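You operate a simulated robot arm through the tools that you are given. There is no shell and no other tool.

You are at the controls of a simulated two-armed robot. One attempt, no reset.

## Task
Cover the drop with a slip, press it under the green weight and set it at the 50 mark.
Fine: on the warming plate; slip from the orange slip box; weight on before the heat; dial off at the end.

It is judged by the outcome, as a careful person would: the job done as asked, and still so three seconds after it is handed in. It fails if anything else is knocked over, pushed out of place, dropped, spilled or broken. Lids that push on must go on centred and level and be pressed home; caps that screw on are set level and turned clockwise until they are tight.

## Robot
Two 7-joint arms with fingered hands on one trunk that stands fixed in place. Base frame: the origin is at the foot of the trunk, x ahead of it, y to its left, z up; the work surface is at about z = 765. Lengths are in mm, angles in degrees, forces in N, time in s.
The left shoulder is at [70, 171, 1367], the right one opposite. Payload 5 kg a hand.
The TCP of each hand is the grasp point between the finger pads, 43 mm short of the fingertips. In the tool frame z runs along the fingers and y along their closing line. Largest opening 144 mm; the body of the gripper starts 50 mm behind the TCP. The gripper is a hand of 5 fingers: y runs from the thumb to the fingers, the wrist lies at [-21, -124, -221] in the tool frame.
Orientation is that of the tool frame in the base frame, as a unit quaternion [x, y, z, w]. With the fingers straight down and the wrist toward the robot, the tool's x, y and z point along [0, 1, 0], [1, 0, 0] and [0, 0, -1] of the base frame.

## Interface
- The arms move only by the tool nudge_tool. It takes "left_steps", "right_steps" or both (then of equal length, played together; a hand with none holds still); each is a list of rows, each an object of numbers (a shift or turn left out is 0): "x", "y", "z": the shift along the tool's x, y, z in mm; "ax", "ay", "az": the turn, a rotation vector about the tool's x, y, z in degrees. In form: [{"x": .., "y": .., "z": .., "ax": .., "ay": .., "az": ..}, ...]. A call has 1 to 20 rows; each row is the pose to reach, as a shift and turn from the pose commanded when the call began, along the tool's axes at that moment. Each row takes 0.2 s and may step no farther than 50 mm and 8.6 degrees from the row before; otherwise, the whole call is refused. A pose out of reach is approached as far as the arm can. The call stops where the force on the tool passes 50 N (or 10 N more than at its start, if that is more) or the arm is blocked; 0.2 s more then pass. In this call time passes only in rows, and 0.2 s behind the last. It gives the time, the measured TCP pose, the force on the tool (base axes), the opening and the grip force at its end, in the units of the frame above (readings bear some noise), with the torque about the TCP (base axes, N m) and any sound that the robot's microphone picked up.
- Cameras (640 x 400 px; columns grow to the right, rows downward): "scene" is now at [115.4, -37.4, 1595.7]; the picture's right is [-0.51, -0.86, -0.00], its down [-0.63, 0.38, -0.68] and it looks along [0.58, -0.35, -0.73] (base axes); focal length 323 px, centre (320, 200). "left" rides on the left gripper at [-86, -108, -168] in its tool frame; the picture's right is [-0.80, -0.28, 0.53], its down [0.54, -0.73, 0.42] and it looks along [0.27, 0.63, 0.73] (tool axes); focal length 275 px, centre (320, 200). "right" rides on the right gripper at [86, -108, -168] in its tool frame; the picture's right is [-0.80, 0.28, -0.53], its down [-0.54, -0.73, 0.42] and it looks along [-0.27, 0.63, 0.73] (tool axes); focal length 275 px, centre (320, 200). There is no depth. A picture from a camera that has moved, and an enlarged one, comes with that camera's place and axes in the base frame and with its lens. The place of the scene camera against the robot may be out by one fixed shift of up to 18 mm in any direction.
- grab_frame(camera): a new picture of that camera. It takes no simulated time.
- slide_trunk(by): slides the trunk up (or, below 0, down) by that many mm; the arms and the scene camera ride with it, the base frame stays. It gives what a move gives, with no picture.
- curl_fingers(index, middle, ring, little, thumb_bend, thumb_turn, hand): sets how far each is bent, from 0 (flat) to 100 (curled in); at 30 the hand is open as for a grip, at 70 the pads meet at the TCP. One left out holds its place. A second passes; each finger stops where it meets its share of the squeeze, and holds until it gets a number again. It is the only way to open and close the hand. It gives what a move gives, with no picture; readings hold the bend of each and the force on index, middle, ring, little, thumb and palm. thumb_turn goes from beside the hand (0) to across from the fingers (100), as for a grip.
- pan_tilt(pan, tilt): turns the head with the scene camera to pan (to the left, within 86 degrees either way) and tilt (down, from -29 to 69), counted from straight ahead of the robot. It gives what a move gives.
- zoom(camera, box): a new picture of the part [left, top, right, bottom] of that camera's present view, enlarged. It takes no simulated time.
- close_job(): hands the job in; it is judged then, once.

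Places have to be worked out from the pictures, the camera data and where the tool is seen. Open the grippers and draw the arms clear of the work before you hand the job in, unless the task says otherwise.

The tools are called after "Emit:" as name(argument=value, ...) on one line, values as JSON. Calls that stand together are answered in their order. nudge_tool: Moves the arms, as the interface text tells. Its arguments: {"type":"object","properties":{"left_steps":{"type":"array","items":{"type":"object","properties":{"x":{"type":"number"},"y":{"type":"number"},"z":{"type":"number"},"ax":{"type":"number"},"ay":{"type":"number"},"az":{"type":"number"}}}},"right_steps":{"type":"array","items":{"type":"object","properties":{"x":{"type":"number"},"y":{"type":"number"},"z":{"type":"number"},"ax":{"type":"number"},"ay":{"type":"number"},"az":{"type":"number"}}}}},"required":[]} The other tools are called the same way: slide_trunk (by) slides the trunk up or down; curl_fingers (index, middle, ring, little, thumb_bend, thumb_turn, hand) moves the fingers one by one; pan_tilt (pan, tilt) turns the head that bears the scene camera; grab_frame (camera) takes a picture; zoom (camera, box) takes an enlarged picture of a part of a camera's view; close_job () hands the job in.

At the start:

```text
clock: 0.0
left_ee_pos: [621.4, 39.5, 1074.2]
left_tool_rot: [0.677, 0.729, 0.073, -0.064]
left_wrist_force: [-0.4, -0.1, -0.5]
left_torque: [-0.01, 0.01, 0.03]
left_finger_gap: 144.0
left_gripper_force: 0.1
left_shape: jaw
left_bend: [30.0, 30.0, 30.0, 30.0, 30.0, 97.0]
left_finger forces: [0.0, 0.0, 0.0, 0.0, 0.0, 0.0]
right_ee_pos: [539.8, -638.8, 1093.7]
right_tool_rot: [0.707, 0.707, 0.001, 0.0]
right_wrist_force: [0.0, -0.3, -0.7]
right_torque: [0.01, -0.03, 0.01]
right_finger_gap: 143.7
right_gripper_force: 0.0
right_shape: jaw
right_bend: [30.0, 30.0, 30.0, 30.0, 30.0, 98.0]
right_finger forces: [0.2, 0.0, 0.0, 0.0, 0.0, 0.0]
trunk travel left (down, up): [-465.0, 475.0]
head pan, tilt: [-31.0, 47.0]
```

scene: 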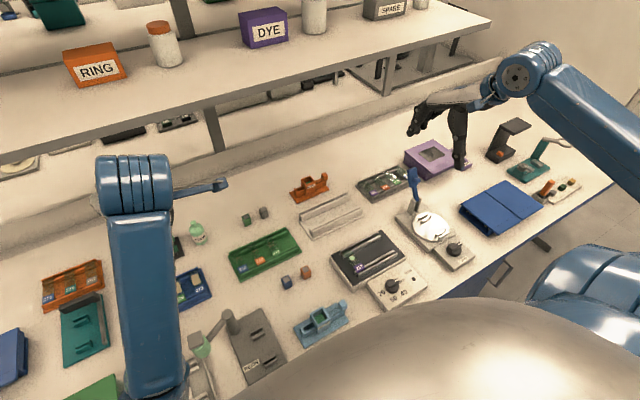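
right: 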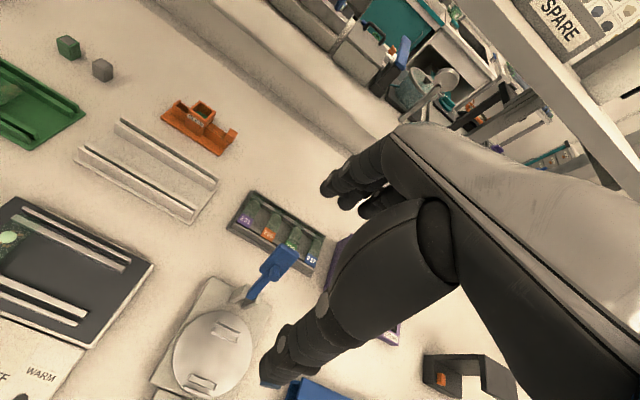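
left: 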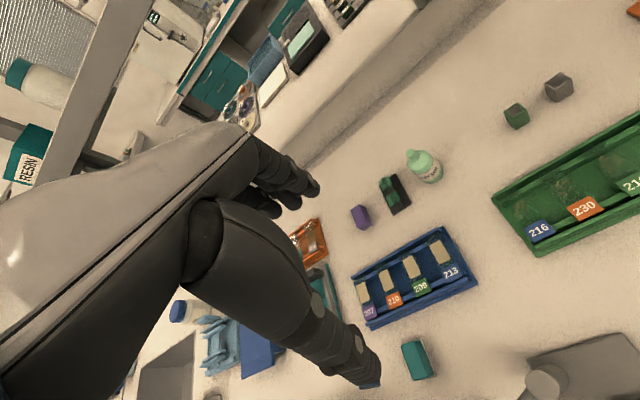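

I begin by looking closer at the bench: the warming plate, the slip boxes and the weights.

Emit:
zoom(camera="scene", box=[300, 200, 500, 325])

Emit:
zoom(camera="scene", box=[200, 160, 400, 285])

Emit:
zoom(camera="scene", box=[180, 260, 380, 385])

Emit:
zoom(camera="scene", box=[0, 220, 220, 400])

Emit:
zoom(camera="scene", box=[400, 100, 600, 225])

Emit:
zoom(camera="right", box=[0, 180, 250, 400])

Emit:
zoom(camera="right", box=[140, 60, 340, 260])

```text
3.20 times, centred on (400, 262) of scene
camera zoom: at [115.4, -37.4, 1595.7], right [-0.51, -0.86, 0.0], down [-0.63, 0.38, -0.68], along [0.58, -0.35, -0.73], focal length 1035 px, centre (64, 0)
```

zoom: 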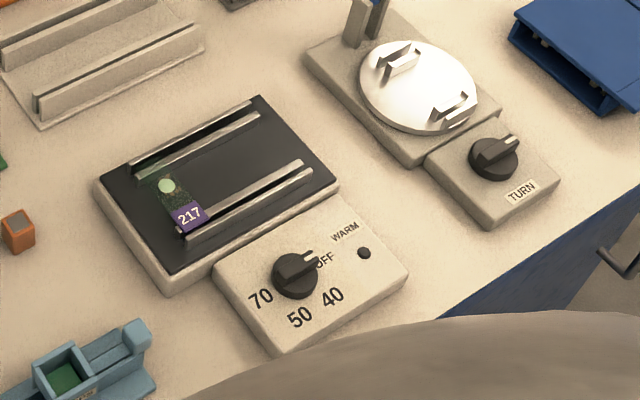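

```text
3.20 times, centred on (300, 222) of scene
camera zoom: at [115.4, -37.4, 1595.7], right [-0.51, -0.86, 0.0], down [-0.63, 0.38, -0.68], along [0.58, -0.35, -0.73], focal length 1035 px, centre (384, 128)
```

zoom: 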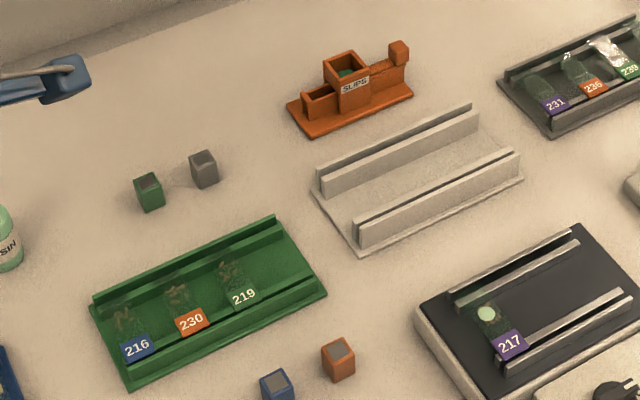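

```text
3.20 times, centred on (280, 322) of scene
camera zoom: at [115.4, -37.4, 1595.7], right [-0.51, -0.86, 0.0], down [-0.63, 0.38, -0.68], along [0.58, -0.35, -0.73], focal length 1035 px, centre (448, -192)
```

zoom: 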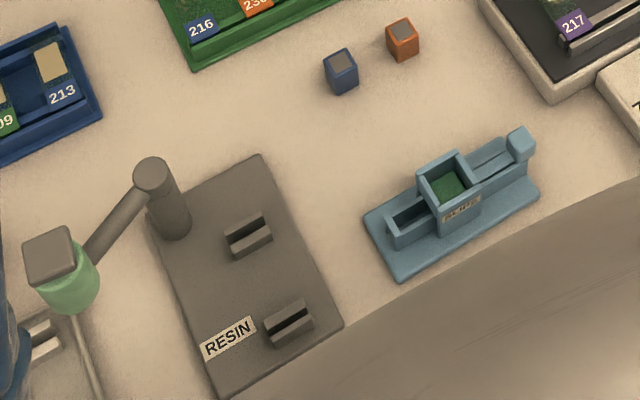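

```text
2.22 times, centred on (110, 310) of scene
camera zoom: at [115.4, -37.4, 1595.7], right [-0.51, -0.86, 0.0], down [-0.63, 0.38, -0.68], along [0.58, -0.35, -0.73], focal length 719 px, centre (787, -44)
```

zoom: 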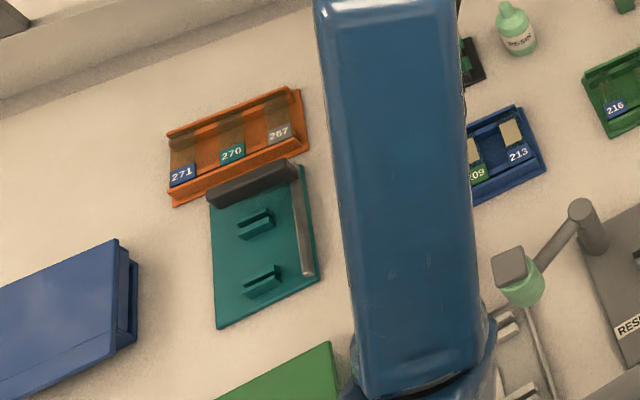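

```text
3.20 times, centred on (500, 162) of scene
camera zoom: at [115.4, -37.4, 1595.7], right [-0.51, -0.86, 0.0], down [-0.63, 0.38, -0.68], along [0.58, -0.35, -0.73], focal length 1035 px, centre (-256, 320)
```

zoom: 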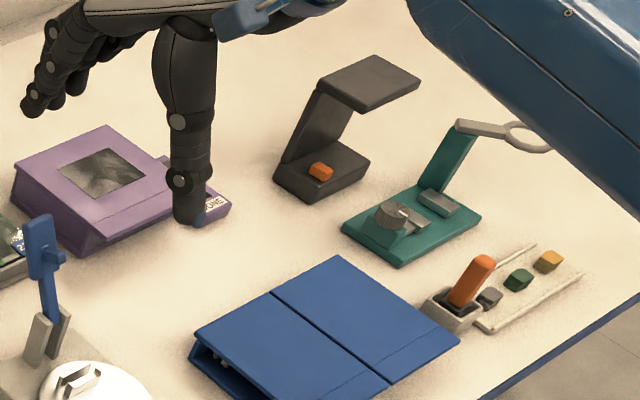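

```text
1.82 times, centred on (125, 290) of right
camera zoom: at [432.9, -553.4, 1260.8], right [0.28, -0.8, 0.53], down [-0.73, -0.54, -0.42], along [0.63, -0.27, -0.73], focal length 500 px, centre (674, 36)
```

zoom: 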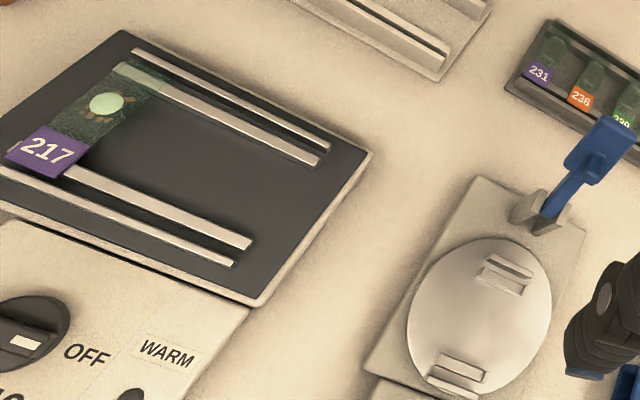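

```text
2.00 times, centred on (240, 160) of right
camera zoom: at [432.9, -553.4, 1260.8], right [0.28, -0.8, 0.53], down [-0.73, -0.54, -0.42], along [0.63, -0.27, -0.73], focal length 551 px, centre (480, 280)
```

zoom: 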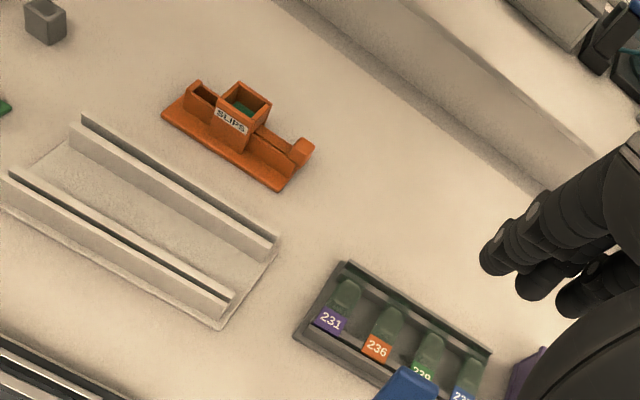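

The slide 217 with its drop is on the warming plate at about (505,-370), dial OFF. I zoom deeper on the slip box, weights, dial, and other candidates.

Emit:
zoom(camera="scene", box=[285, 165, 335, 205])

Emit:
zoom(camera="scene", box=[235, 195, 285, 235])

Emit:
zoom(camera="scene", box=[360, 255, 430, 311])

Emit:
zoom(camera="scene", box=[325, 225, 405, 289])

Emit:
zoom(camera="scene", box=[270, 255, 330, 303])

Emit:
zoom(camera="left", box=[330, 130, 480, 250])

Emit:
zoom(camera="right", box=[160, 80, 250, 160])

Emit:
zoom(camera="scene", box=[520, 165, 590, 221])

```text
10.00 times, centred on (310, 185) of scene
camera zoom: at [115.4, -37.4, 1595.7], right [-0.51, -0.86, 0.0], down [-0.63, 0.38, -0.68], along [0.58, -0.35, -0.73], focal length 3234 px, centre (420, 350)
```

zoom: 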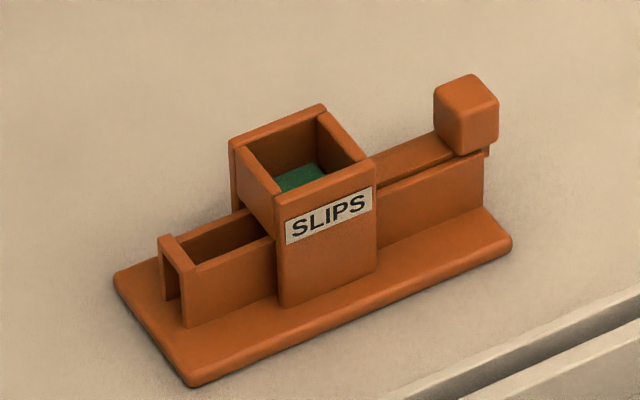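

```text
10.00 times, centred on (260, 215) of scene
camera zoom: at [115.4, -37.4, 1595.7], right [-0.51, -0.86, 0.0], down [-0.63, 0.38, -0.68], along [0.58, -0.35, -0.73], focal length 3234 px, centre (920, 50)
```

zoom: 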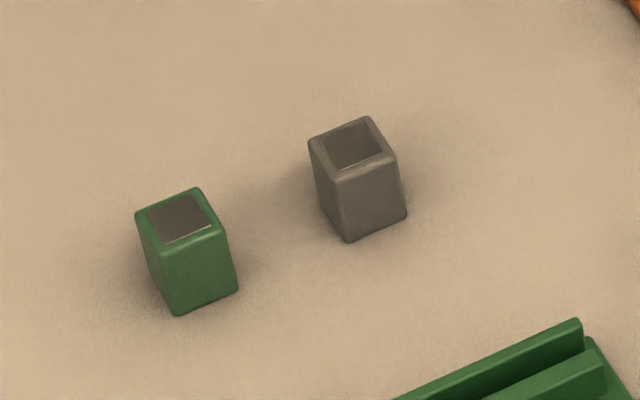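

```text
7.14 times, centred on (395, 283) of scene
camera zoom: at [115.4, -37.4, 1595.7], right [-0.51, -0.86, 0.0], down [-0.63, 0.38, -0.68], along [0.58, -0.35, -0.73], focal length 2310 px, centre (-216, -393)
```

zoom: 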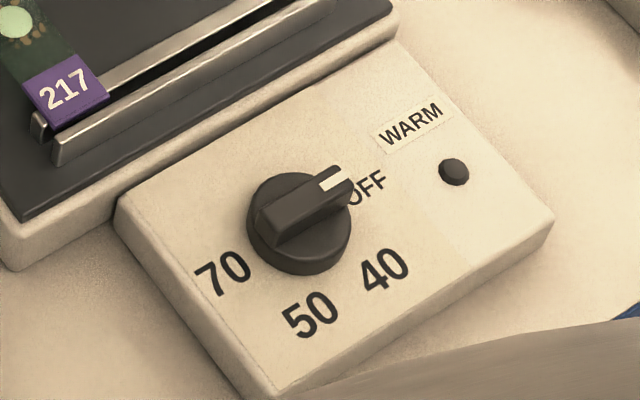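

```text
6.25 times, centred on (365, 257) of scene
camera zoom: at [115.4, -37.4, 1595.7], right [-0.51, -0.86, 0.0], down [-0.63, 0.38, -0.68], along [0.58, -0.35, -0.73], focal length 2021 px, centre (39, -156)
```

zoom: 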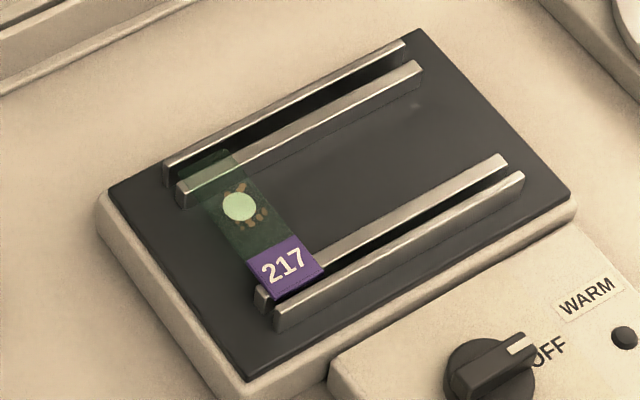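

```text
8.33 times, centred on (300, 279) of scene
camera zoom: at [115.4, -37.4, 1595.7], right [-0.51, -0.86, 0.0], down [-0.63, 0.38, -0.68], along [0.58, -0.35, -0.73], focal length 2695 px, centre (487, -458)
```

zoom: 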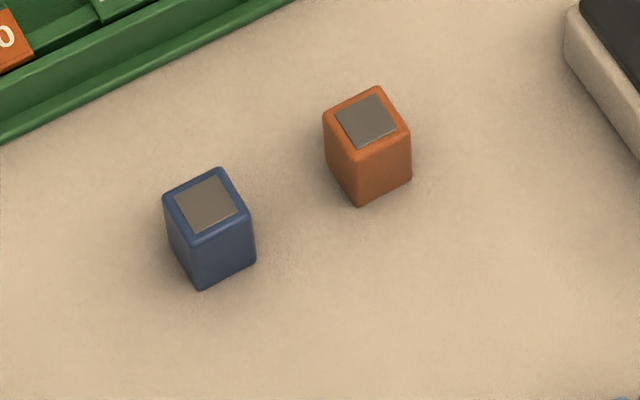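

```text
3.33 times, centred on (405, 190) of left
camera zoom: at [519.0, -85.2, 1221.0], right [-0.22, -0.7, -0.68], down [-0.76, 0.56, -0.33], along [0.61, 0.45, -0.66], focal length 918 px, centre (37, 233)
```

zoom: 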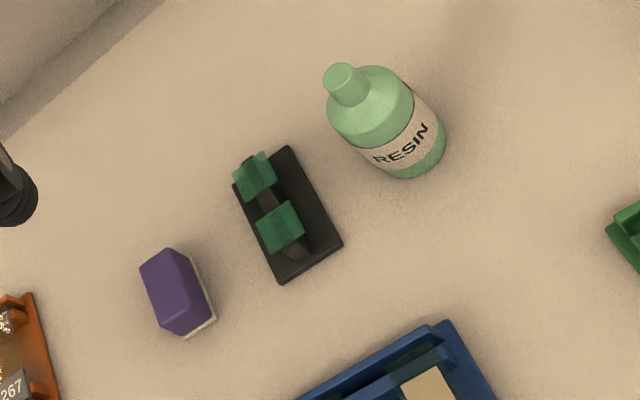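

```text
5.00 times, centred on (205, 120) of right
camera zoom: at [432.9, -553.4, 1260.8], right [0.28, -0.8, 0.53], down [-0.73, -0.54, -0.42], along [0.63, -0.27, -0.73], focal length 1376 px, centre (895, 600)
```

zoom: 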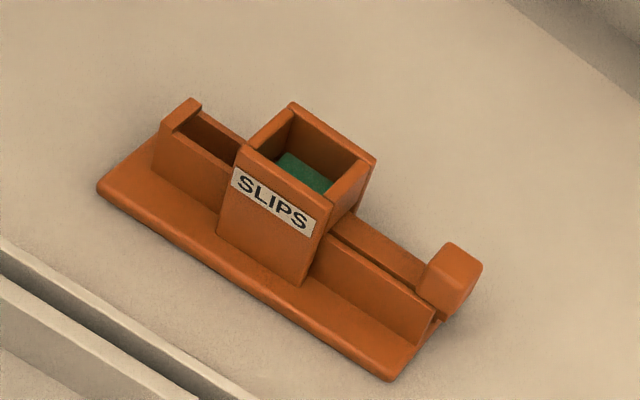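

```text
7.14 times, centred on (555, 193) of scene
camera zoom: at [115.4, -37.4, 1595.7], right [-0.51, -0.86, 0.0], down [-0.63, 0.38, -0.68], along [0.58, -0.35, -0.73], focal length 2310 px, centre (-1359, 250)
```

zoom: 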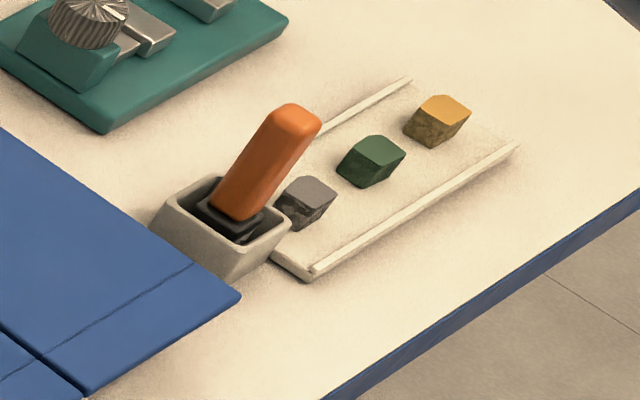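

The slip box is a push dispenser: hopper, pusher knob, and an outlet channel. I move the right hand closer so its camera can see the slip box and weights at close range.

Emit:
nudge_tool(right_steps=[{"x": 44, "y": 17, "z": 5}, {"x": 88, "y": 34, "z": 10}, {"x": 132, "y": 50, "z": 15}, {"x": 176, "y": 67, "z": 20}, {"x": 220, "y": 84, "z": 25}, {"x": 264, "y": 100, "z": 30}])

Emit:
grab_frame(camera="right")

Emit:
grab_frame(camera="scene")

```text
clock: 1.4
left_ee_pos: [623.3, 41.4, 1072.5]
left_tool_rot: [0.677, 0.73, 0.072, -0.063]
left_wrist_force: [0.2, 0.9, 0.0]
left_torque: [-0.01, 0.05, -0.01]
left_finger_gap: 143.7
left_gripper_force: 0.0
left_shape: jaw
left_bend: [30.0, 30.0, 30.0, 30.0, 30.0, 97.0]
left_finger forces: [0.0, 0.0, 0.0, 0.0, 0.0, 0.0]
right_ee_pos: [642.0, -374.8, 1065.7]
right_tool_rot: [0.707, 0.707, -0.001, 0.0]
right_wrist_force: [-0.4, -0.2, 0.5]
right_torque: [-0.05, 0.03, -0.03]
right_finger_gap: 143.9
right_gripper_force: 0.1
right_shape: jaw
right_bend: [30.0, 30.0, 30.0, 30.0, 30.0, 97.0]
right_finger forces: [0.1, 0.0, 0.0, 0.0, 0.1, 0.1]
trunk travel left (down, up): [-465.0, 475.0]
head pan, tilt: [-31.0, 47.0]
```

```text
taken
camera right: at [534.6, -288.2, 1232.4], right [0.28, -0.8, 0.54], down [-0.73, -0.54, -0.42], along [0.63, -0.27, -0.73], focal length 275 px, centre (320, 200)
```

right: 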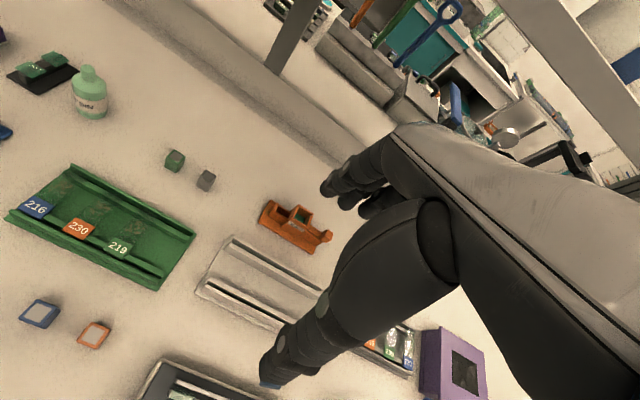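

```text
taken
camera scene: at [117.4, -35.3, 1595.7], right [-0.52, -0.86, 0.0], down [-0.63, 0.38, -0.68], along [0.58, -0.35, -0.73], focal length 323 px, centre (320, 200)
```

scene: 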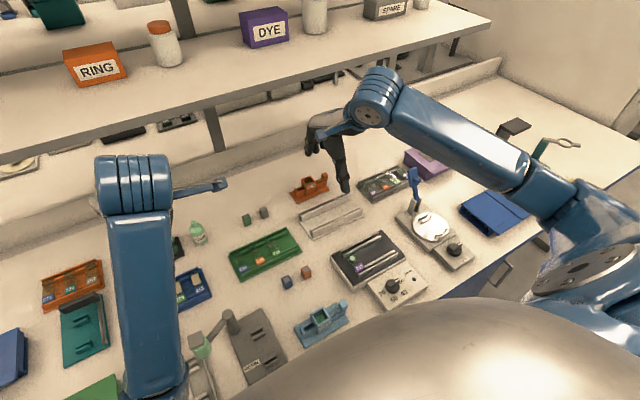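

Now a sharp enlarged look at slip box and weights from the right camera.

Emit:
zoom(camera="right", box=[250, 190, 340, 260])

Emit:
zoom(camera="right", box=[155, 140, 225, 196])

Emit:
zoom(camera="right", box=[230, 130, 470, 400])

Emit:
zoom(camera="scene", box=[285, 165, 335, 205])

```text
5.71 times, centred on (295, 225) of right
camera zoom: at [534.6, -288.2, 1232.4], right [0.28, -0.8, 0.54], down [-0.73, -0.54, -0.42], along [0.63, -0.27, -0.73], focal length 1573 px, centre (463, 57)
```

zoom: 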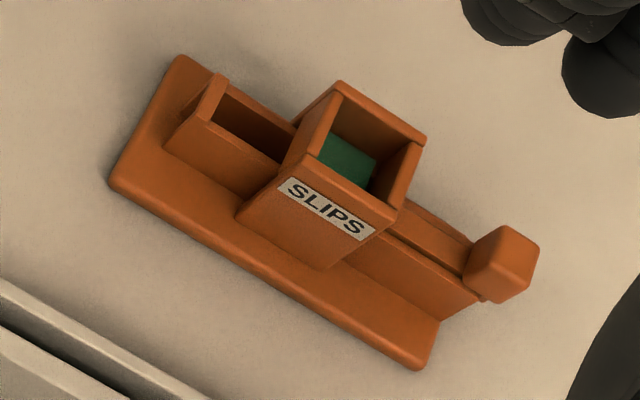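

```text
7.14 times, centred on (190, 168) of right
camera zoom: at [534.6, -288.2, 1232.4], right [0.28, -0.8, 0.54], down [-0.73, -0.54, -0.42], along [0.63, -0.27, -0.73], focal length 1966 px, centre (1249, 429)
```

zoom: 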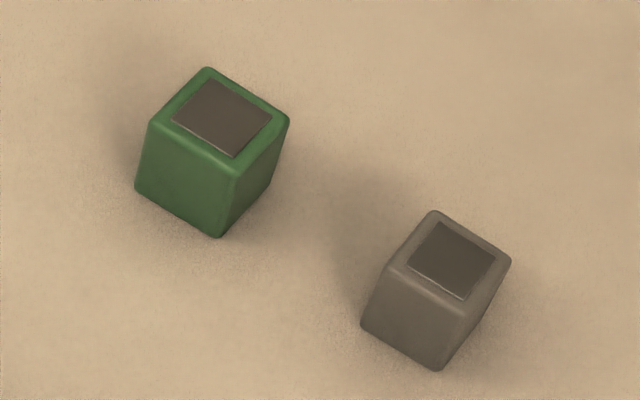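

```text
1.48 times, centred on (350, 265) of right
camera zoom: at [534.6, -288.2, 1232.4], right [0.28, -0.8, 0.54], down [-0.73, -0.54, -0.42], along [0.63, -0.27, -0.73], focal length 408 px, centre (276, 104)
```

zoom: 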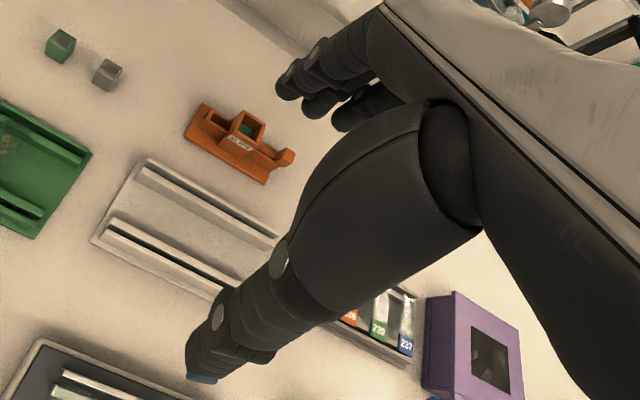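

```text
10.00 times, centred on (310, 185) of scene
camera zoom: at [117.4, -35.3, 1595.7], right [-0.52, -0.86, 0.0], down [-0.63, 0.38, -0.68], along [0.58, -0.35, -0.73], focal length 3234 px, centre (420, 350)
```

zoom: 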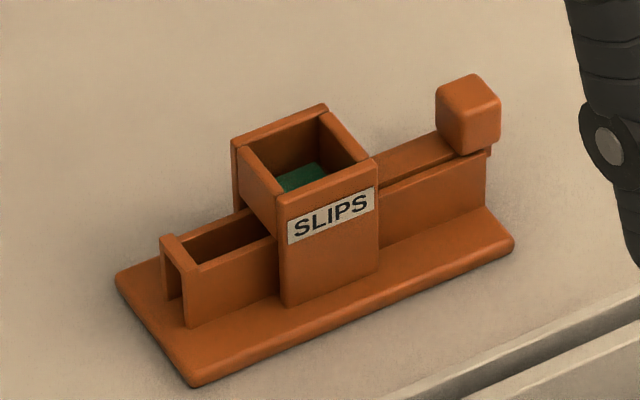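

The slip box lies along y: outlet towards +y (end near y≈-365), knob at about (835,-489), x axis ≈832. I zoom harder on the outlet to see how the slip can be taken, and on the second (blue-grey) box for comparison.

Emit:
zoom(camera="scene", box=[294, 183, 319, 203])

Emit:
zoom(camera="right", box=[255, 190, 305, 230])

Emit:
zoom(camera="scene", box=[290, 295, 350, 343])

Emit:
zoom(camera="scene", box=[310, 170, 340, 194])

```text
16.00 times, centred on (306, 193) of scene
camera zoom: at [117.4, -35.3, 1595.7], right [-0.52, -0.86, 0.0], down [-0.63, 0.38, -0.68], along [0.58, -0.35, -0.73], focal length 5174 px, centre (536, 312)
```

zoom: 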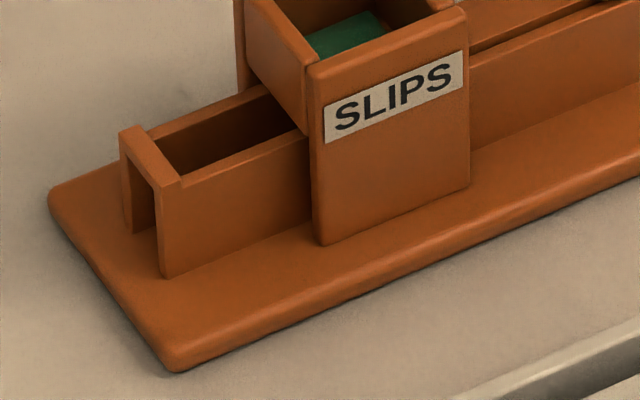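

```text
10.00 times, centred on (280, 210) of right
camera zoom: at [534.6, -288.2, 1232.4], right [0.28, -0.8, 0.54], down [-0.73, -0.54, -0.42], along [0.63, -0.27, -0.73], focal length 2753 px, centre (720, 100)
```

zoom: 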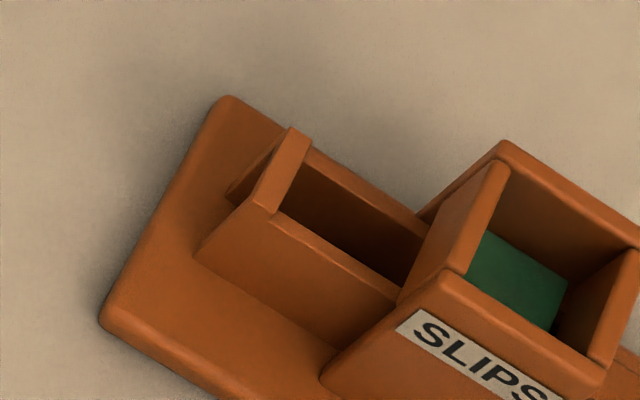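

```text
8.33 times, centred on (320, 319) of scene
camera zoom: at [117.4, -35.3, 1595.7], right [-0.52, -0.86, 0.0], down [-0.63, 0.38, -0.68], along [0.58, -0.35, -0.73], focal length 2695 px, centre (320, -792)
```

zoom: 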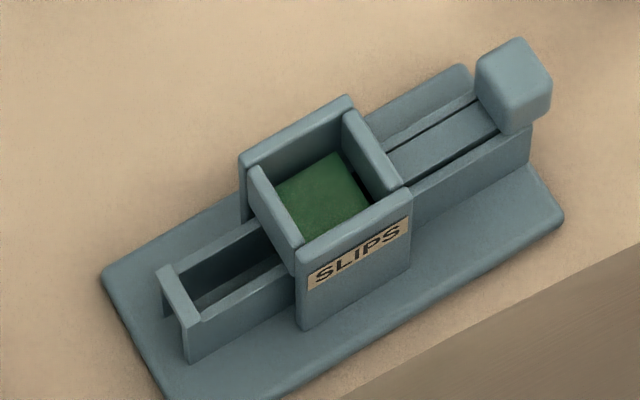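

```text
16.00 times, centred on (325, 182) of scene
camera zoom: at [117.4, -35.3, 1595.7], right [-0.52, -0.86, 0.0], down [-0.63, 0.38, -0.68], along [0.58, -0.35, -0.73], focal length 5174 px, centre (240, 488)
```

zoom: 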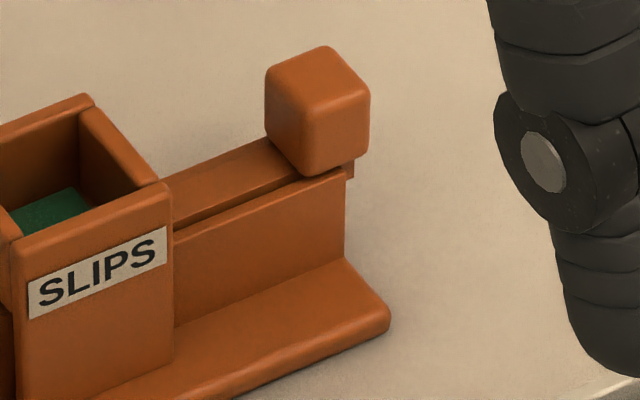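

The slip will come out onto two narrow rails against a stop bar, so its x-edges should be graspable by a fingertip pinch. I test the hand shape in free air: curl middle, ring and little, and bring index and thumb partly in, to learn the fingertip geometry.

Emit:
curl_fingers(hand="right", index=55, middle=100, ring=100, little=100, thumb_bend=55, thumb_turn=100)

Emit:
grab_frame(camera="right")

Emit:
zoom(camera="scene", box=[270, 60, 430, 210])

Emit:
grab_frame(camera="left")

```text
clock: 2.4
left_ee_pos: [622.7, 41.0, 1073.7]
left_tool_rot: [0.677, 0.73, 0.071, -0.063]
left_wrist_force: [0.6, -0.4, 0.5]
left_torque: [0.03, 0.01, -0.02]
left_finger_gap: 143.9
left_gripper_force: 0.0
left_shape: jaw
left_bend: [30.0, 30.0, 30.0, 30.0, 30.0, 97.0]
left_finger forces: [0.0, 0.0, 0.1, 0.0, 0.0, 0.0]
right_ee_pos: [640.8, -375.6, 1065.3]
right_tool_rot: [0.708, 0.706, 0.0, 0.0]
right_wrist_force: [0.8, 0.1, -0.7]
right_torque: [0.0, 0.02, 0.01]
right_finger_gap: 60.8
right_gripper_force: 0.1
right_shape: fingers
right_bend: [55.0, 100.0, 100.0, 100.0, 55.0, 100.0]
right_finger forces: [0.0, 0.0, 0.0, 0.0, 0.1, 0.0]
trunk travel left (down, up): [-465.0, 475.0]
head pan, tilt: [-31.0, 47.0]
```

```text
taken
camera right: at [533.3, -289.7, 1232.3], right [0.28, -0.8, 0.53], down [-0.73, -0.54, -0.42], along [0.63, -0.27, -0.73], focal length 275 px, centre (320, 200)
```

right: 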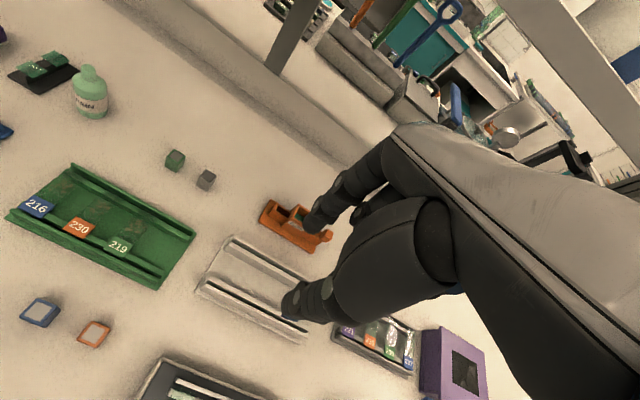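

```text
2.67 times, centred on (350, 135) of scene
camera zoom: at [115.9, -37.1, 1595.7], right [-0.51, -0.86, 0.0], down [-0.63, 0.38, -0.68], along [0.58, -0.35, -0.73], focal length 862 px, centre (240, 373)
```

zoom: 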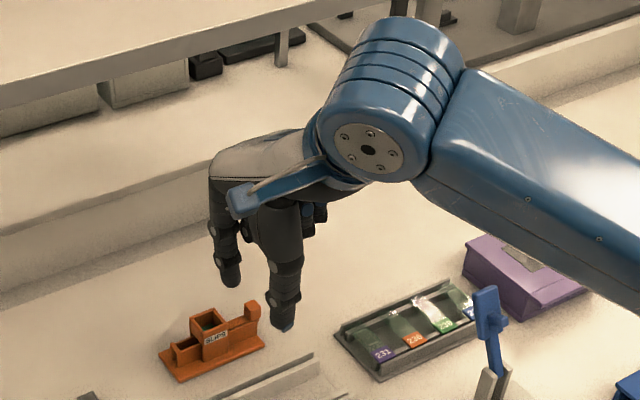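

```text
taken
camera left: at [519.7, -84.3, 1220.4], right [-0.22, -0.7, -0.68], down [-0.76, 0.56, -0.33], along [0.61, 0.45, -0.66], focal length 275 px, centre (320, 200)
```

left: 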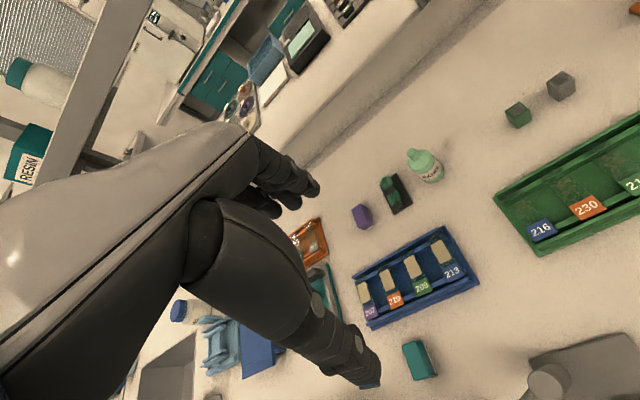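

The two-finger pinch shape works. I close further in free air to see where index and thumb tips meet relative to the TCP.

Emit:
zoom(camera="right", box=[250, 160, 410, 340])

Emit:
curl_fingers(hand="right", index=64, thumb_bend=64)

Emit:
zoom(camera="right", box=[250, 160, 410, 340])

Emit:
zoom(camera="scene", box=[310, 100, 370, 160])

```text
2.22 times, centred on (330, 250) of right
camera zoom: at [533.3, -289.7, 1232.3], right [0.28, -0.8, 0.53], down [-0.73, -0.54, -0.42], along [0.63, -0.27, -0.73], focal length 612 px, centre (298, 89)
```

zoom: 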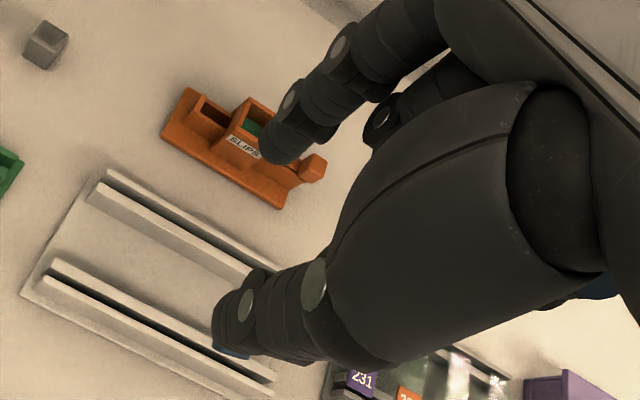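

```text
clock: 3.4
left_ee_pos: [622.0, 39.8, 1074.1]
left_tool_rot: [0.676, 0.73, 0.073, -0.064]
left_wrist_force: [0.4, 0.5, 0.3]
left_torque: [-0.02, -0.02, -0.02]
left_finger_gap: 143.6
left_gripper_force: 0.0
left_shape: jaw
left_bend: [30.0, 30.0, 30.0, 30.0, 30.0, 97.0]
left_finger forces: [0.0, 0.0, 0.0, 0.0, 0.1, 0.0]
right_ee_pos: [639.8, -376.8, 1065.4]
right_tool_rot: [0.706, 0.708, 0.001, 0.0]
right_wrist_force: [-0.2, 0.6, 0.3]
right_torque: [0.0, 0.02, 0.01]
right_finger_gap: 28.8
right_gripper_force: 0.0
right_shape: fingers
right_bend: [64.0, 100.0, 100.0, 100.0, 64.0, 100.0]
right_finger forces: [0.1, 0.1, 0.0, 0.1, 0.1, 0.0]
trunk travel left (down, up): [-465.0, 475.0]
head pan, tilt: [-31.0, 47.0]
```

```text
2.22 times, centred on (330, 250) of right
camera zoom: at [533.1, -289.8, 1232.3], right [0.28, -0.8, 0.53], down [-0.73, -0.54, -0.42], along [0.63, -0.27, -0.73], focal length 612 px, centre (298, 89)
```

zoom: 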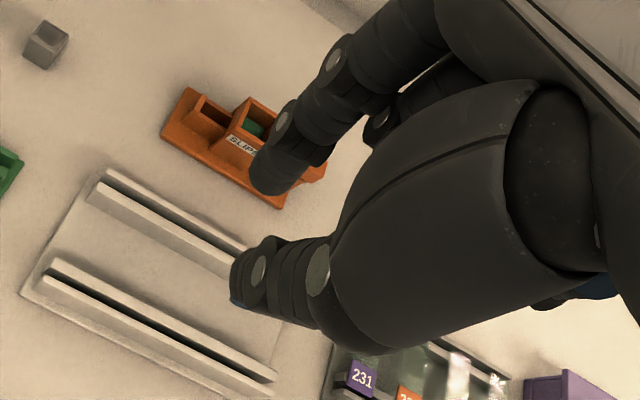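

```text
6.67 times, centred on (340, 130) of scene
camera zoom: at [115.6, -37.3, 1595.7], right [-0.51, -0.86, 0.0], down [-0.63, 0.38, -0.68], along [0.58, -0.35, -0.73], focal length 2156 px, centre (187, 667)
```

zoom: 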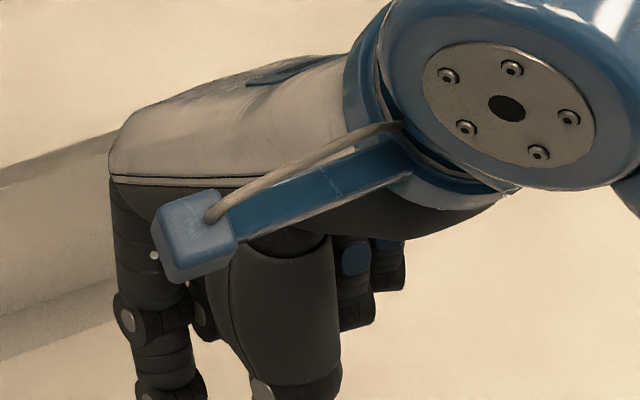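

At bend 64 the gap is 28.8 mm with tips about 43 mm below the TCP. I move in lower for a closer view of the slip box to fix its heights.

Emit:
nudge_tool(right_steps=[{"x": -14, "y": 27, "z": 38}, {"x": -28, "y": 54, "z": 76}, {"x": -43, "y": 80, "z": 115}])

Emit:
grab_frame(camera="right")

Emit:
zoom(camera="right", box=[200, 150, 360, 250])

Emit:
zoom(camera="scene", box=[270, 130, 370, 210])

```text
clock: 4.2
left_ee_pos: [623.6, 40.3, 1074.6]
left_tool_rot: [0.676, 0.731, 0.071, -0.064]
left_wrist_force: [0.2, -0.1, -0.1]
left_torque: [-0.02, 0.01, 0.0]
left_finger_gap: 143.7
left_gripper_force: 0.0
left_shape: jaw
left_bend: [30.0, 30.0, 30.0, 30.0, 30.0, 97.0]
left_finger forces: [0.0, 0.0, 0.0, 0.0, 0.1, 0.0]
right_ee_pos: [722.1, -419.0, 947.3]
right_tool_rot: [0.708, 0.706, 0.0, 0.0]
right_wrist_force: [1.5, 0.3, -0.2]
right_torque: [0.01, 0.03, -0.01]
right_finger_gap: 28.6
right_gripper_force: 0.2
right_shape: fingers
right_bend: [64.0, 100.0, 100.0, 100.0, 64.0, 100.0]
right_finger forces: [0.0, 0.1, 0.1, 0.0, 0.0, 0.0]
trunk travel left (down, up): [-465.0, 475.0]
head pan, tilt: [-31.0, 47.0]
```

```text
taken
camera right: at [613.6, -334.4, 1114.1], right [0.28, -0.8, 0.53], down [-0.73, -0.54, -0.42], along [0.63, -0.27, -0.73], focal length 275 px, centre (320, 200)
```

right: 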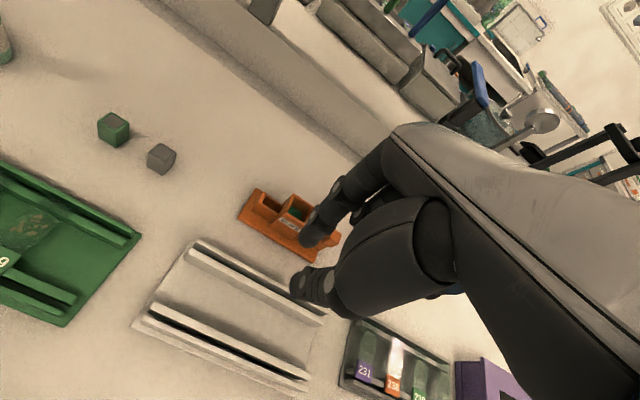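

```text
4.00 times, centred on (280, 200) of right
camera zoom: at [613.6, -334.4, 1114.1], right [0.28, -0.8, 0.53], down [-0.73, -0.54, -0.42], along [0.63, -0.27, -0.73], focal length 1101 px, centre (480, 200)
```

zoom: 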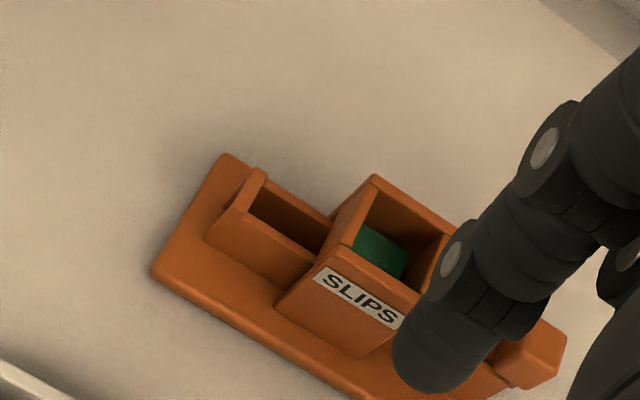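

```text
5.00 times, centred on (320, 170) of scene
camera zoom: at [116.8, -37.8, 1595.7], right [-0.51, -0.86, 0.0], down [-0.63, 0.38, -0.68], along [0.58, -0.35, -0.73], focal length 1617 px, centre (320, 350)
```

zoom: 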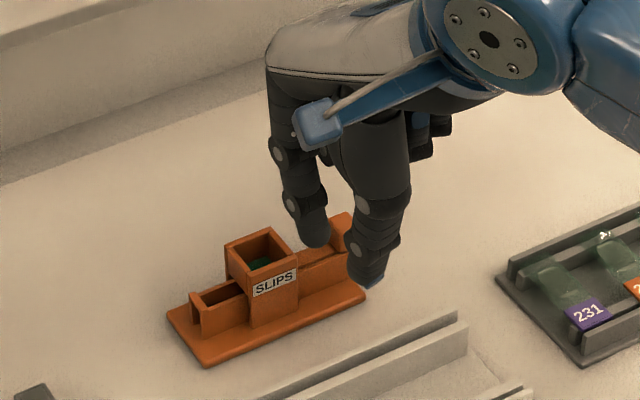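

The rails' tops are near z≈798, x 822–842; the hopper spans about y -438…-402; the knob is near (832,-487, ~810). I move above and behind the knob (y≈-525) and close the two fingers into a poker.

Emit:
nudge_tool(right_steps=[{"x": -36, "y": 37}, {"x": -72, "y": 74}, {"x": -106, "y": 110}])

Emit:
curl_fingers(hand="right", index=71, thumb_bend=71)

Emit:
grab_frame(camera="right")

Emit:
zoom(camera="scene", box=[280, 120, 380, 200])

Emit:
zoom(camera="right", box=[190, 170, 350, 290])

```text
refused: row 1 steps farther than a row can; nothing moved
```

```text
clock: 5.2
left_ee_pos: [622.8, 41.7, 1073.2]
left_tool_rot: [0.676, 0.73, 0.072, -0.064]
left_wrist_force: [-0.7, -0.1, -0.4]
left_torque: [-0.01, -0.01, -0.01]
left_finger_gap: 143.8
left_gripper_force: 0.2
left_shape: jaw
left_bend: [30.0, 30.0, 30.0, 30.0, 30.0, 97.0]
left_finger forces: [0.0, 0.0, 0.1, 0.1, 0.0, 0.1]
right_ee_pos: [719.7, -419.6, 948.1]
right_tool_rot: [0.707, 0.707, -0.001, 0.0]
right_wrist_force: [-0.1, 0.2, 0.5]
right_torque: [0.0, 0.02, -0.01]
right_finger_gap: 4.0
right_gripper_force: 0.0
right_shape: fingers
right_bend: [71.0, 100.0, 100.0, 100.0, 71.0, 100.0]
right_finger forces: [0.0, 0.0, 0.0, 0.0, 0.0, 0.0]
trunk travel left (down, up): [-465.0, 475.0]
head pan, tilt: [-31.0, 47.0]
```

```text
taken
camera right: at [612.7, -333.8, 1114.7], right [0.28, -0.8, 0.53], down [-0.73, -0.54, -0.42], along [0.63, -0.27, -0.73], focal length 275 px, centre (320, 200)
```

right: 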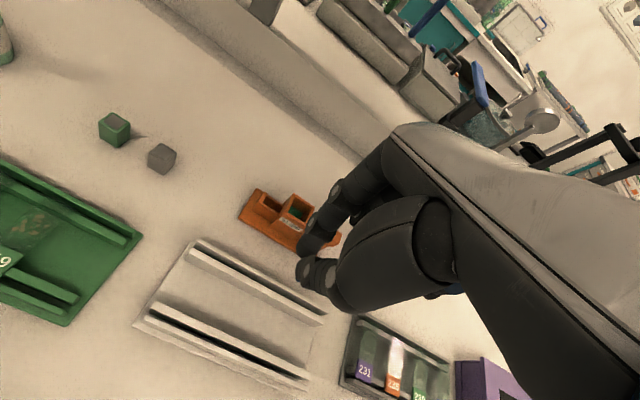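

```text
5.00 times, centred on (330, 160) of scene
camera zoom: at [115.8, -37.4, 1595.7], right [-0.51, -0.86, 0.0], down [-0.63, 0.38, -0.68], along [0.58, -0.35, -0.73], focal length 1617 px, centre (270, 400)
```

zoom: 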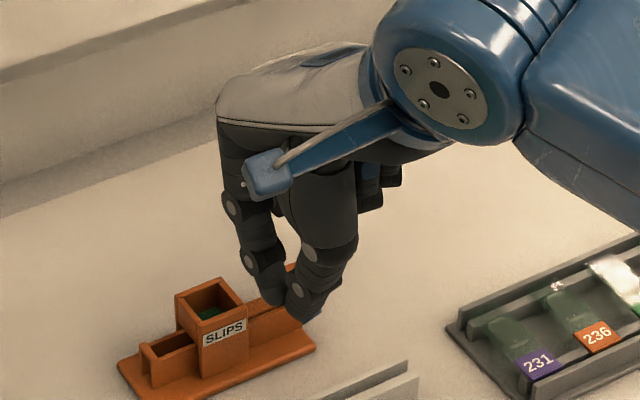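

```text
3.33 times, centred on (270, 230) of right
camera zoom: at [612.7, -333.8, 1114.7], right [0.28, -0.8, 0.53], down [-0.73, -0.54, -0.42], along [0.63, -0.27, -0.73], focal length 918 px, centre (487, 100)
```

zoom: 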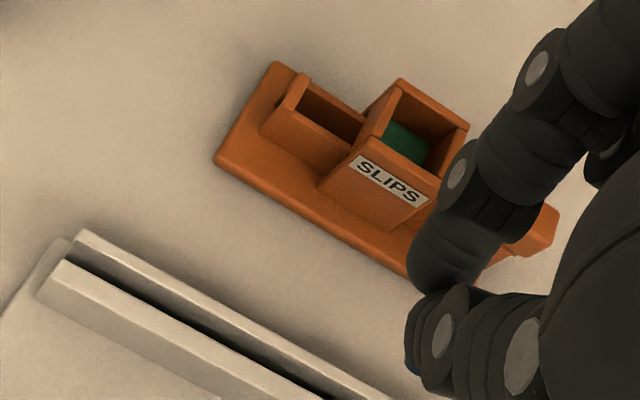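

The row step was too long; I repeat it in four rows. The tips meet right where expected beneath the TCP.

Emit:
nudge_tool(right_steps=[{"x": -27, "y": 28}, {"x": -54, "y": 56}, {"x": -80, "y": 84}, {"x": -106, "y": 112}])

Emit:
grab_frame(camera="right")

Emit:
zoom(camera="right", box=[190, 150, 350, 290])

Emit:
zoom(camera="scene", box=[280, 120, 380, 200])

```text
clock: 6.2
left_ee_pos: [623.4, 40.2, 1073.9]
left_tool_rot: [0.677, 0.73, 0.072, -0.065]
left_wrist_force: [0.7, -0.9, 1.2]
left_torque: [-0.02, 0.02, -0.03]
left_finger_gap: 143.9
left_gripper_force: 0.0
left_shape: jaw
left_bend: [30.0, 30.0, 30.0, 30.0, 30.0, 97.0]
left_finger forces: [0.0, 0.1, 0.1, 0.0, 0.0, 0.1]
right_ee_pos: [830.7, -525.0, 949.2]
right_tool_rot: [0.707, 0.707, 0.0, -0.001]
right_wrist_force: [0.9, 0.3, 0.0]
right_torque: [0.04, 0.02, 0.02]
right_finger_gap: 4.4
right_gripper_force: 0.0
right_shape: fingers
right_bend: [71.0, 100.0, 100.0, 100.0, 71.0, 100.0]
right_finger forces: [0.0, 0.1, 0.0, 0.1, 0.0, 0.0]
trunk travel left (down, up): [-465.0, 475.0]
head pan, tilt: [-31.0, 47.0]
```

```text
taken
camera right: at [724.7, -438.9, 1115.0], right [0.29, -0.8, 0.53], down [-0.73, -0.54, -0.42], along [0.63, -0.27, -0.73], focal length 275 px, centre (320, 200)
```

right: 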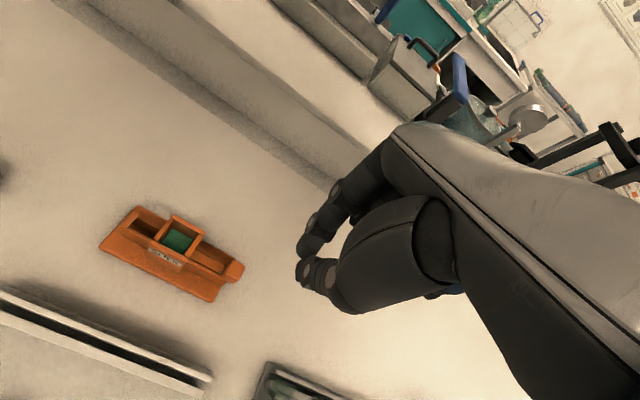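

```text
2.86 times, centred on (270, 220) of right
camera zoom: at [724.7, -438.9, 1115.0], right [0.29, -0.8, 0.53], down [-0.73, -0.54, -0.42], along [0.63, -0.27, -0.73], focal length 786 px, centre (463, 143)
```

zoom: 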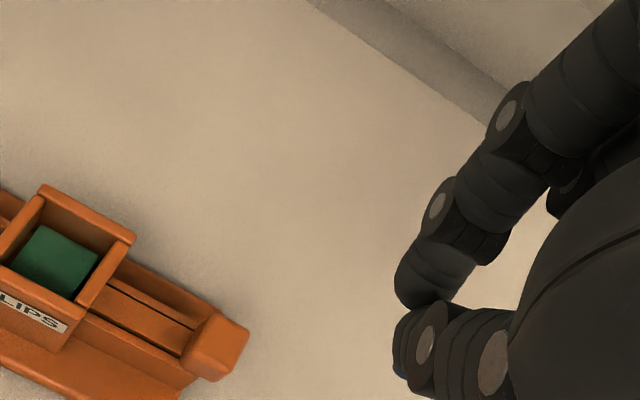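

```text
5.00 times, centred on (330, 160) of scene
camera zoom: at [117.4, -37.7, 1595.5], right [-0.51, -0.86, 0.0], down [-0.63, 0.38, -0.68], along [0.58, -0.35, -0.73], focal length 1617 px, centre (270, 400)
```

zoom: 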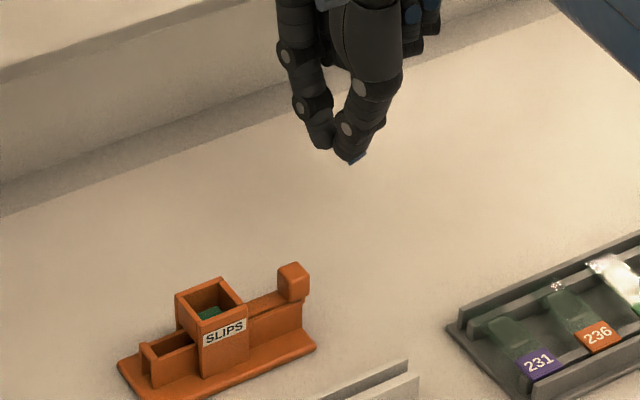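

This is a near-overhead view of the box; I zoom in for exact placement.

Emit:
zoom(camera="right", box=[90, 190, 260, 310])

```text
3.33 times, centred on (175, 250) of right
camera zoom: at [724.7, -438.9, 1115.0], right [0.29, -0.8, 0.53], down [-0.73, -0.54, -0.42], along [0.63, -0.27, -0.73], focal length 918 px, centre (803, 33)
```

zoom: 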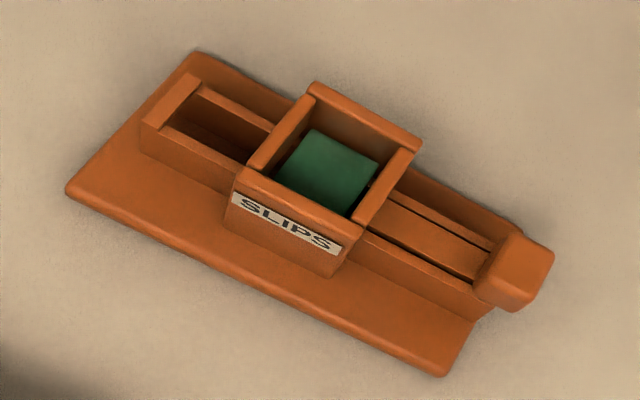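

Slip ≈22 mm square in the hopper centred (833.5,-420.5); stop bar at y≈-372; knob centre (832,-486). I lower the closed fingertips behind the knob to tip height ≈805.

Emit:
nudge_tool(right_steps=[{"y": 1, "z": 35}, {"y": 1, "z": 70}, {"y": 1, "z": 95}])

Emit:
grab_frame(camera="right")

Emit:
zoom(camera="right", box=[150, 180, 350, 330])

Emit:
zoom(camera="scene", box=[290, 150, 350, 198])

```text
clock: 7.0
left_ee_pos: [622.3, 40.1, 1074.4]
left_tool_rot: [0.676, 0.73, 0.072, -0.064]
left_wrist_force: [-0.7, -0.8, 0.1]
left_torque: [0.0, -0.02, 0.01]
left_finger_gap: 143.8
left_gripper_force: 0.1
left_shape: jaw
left_bend: [30.0, 30.0, 30.0, 30.0, 30.0, 97.0]
left_finger forces: [0.0, 0.0, 0.0, 0.0, 0.0, 0.0]
right_ee_pos: [831.6, -525.2, 854.4]
right_tool_rot: [0.707, 0.707, 0.0, 0.0]
right_wrist_force: [-0.1, -1.5, 0.7]
right_torque: [0.01, 0.01, 0.06]
right_finger_gap: 4.0
right_gripper_force: 0.0
right_shape: fingers
right_bend: [71.0, 100.0, 100.0, 100.0, 71.0, 100.0]
right_finger forces: [0.0, 0.0, 0.1, 0.0, 0.0, 0.1]
trunk travel left (down, up): [-465.0, 475.0]
head pan, tilt: [-31.0, 47.0]
```

```text
taken
camera right: at [724.4, -438.5, 1020.8], right [0.28, -0.8, 0.53], down [-0.73, -0.54, -0.42], along [0.63, -0.27, -0.73], focal length 275 px, centre (320, 200)
```

right: 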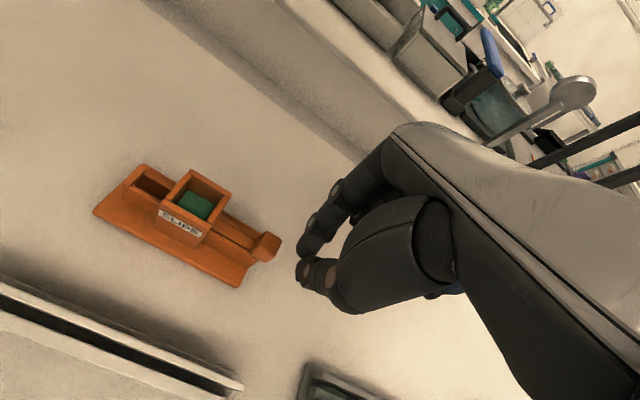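

```text
2.67 times, centred on (250, 255) of right
camera zoom: at [724.4, -438.5, 1020.8], right [0.28, -0.8, 0.53], down [-0.73, -0.54, -0.42], along [0.63, -0.27, -0.73], focal length 734 px, centre (507, 53)
```

zoom: 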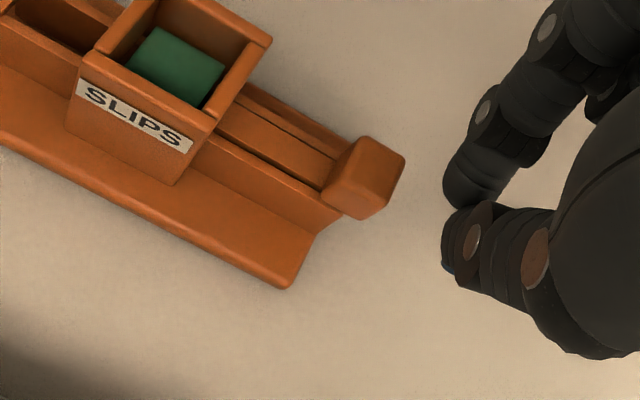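

```text
8.33 times, centred on (320, 174) of scene
camera zoom: at [115.5, -37.3, 1595.8], right [-0.51, -0.86, 0.0], down [-0.63, 0.38, -0.68], along [0.58, -0.35, -0.73], focal length 2695 px, centre (320, 417)
```

zoom: 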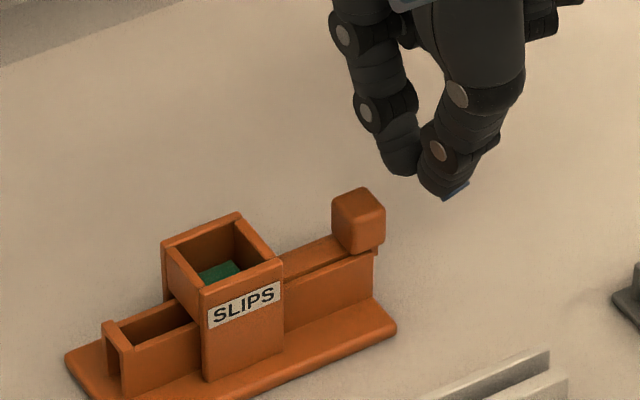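

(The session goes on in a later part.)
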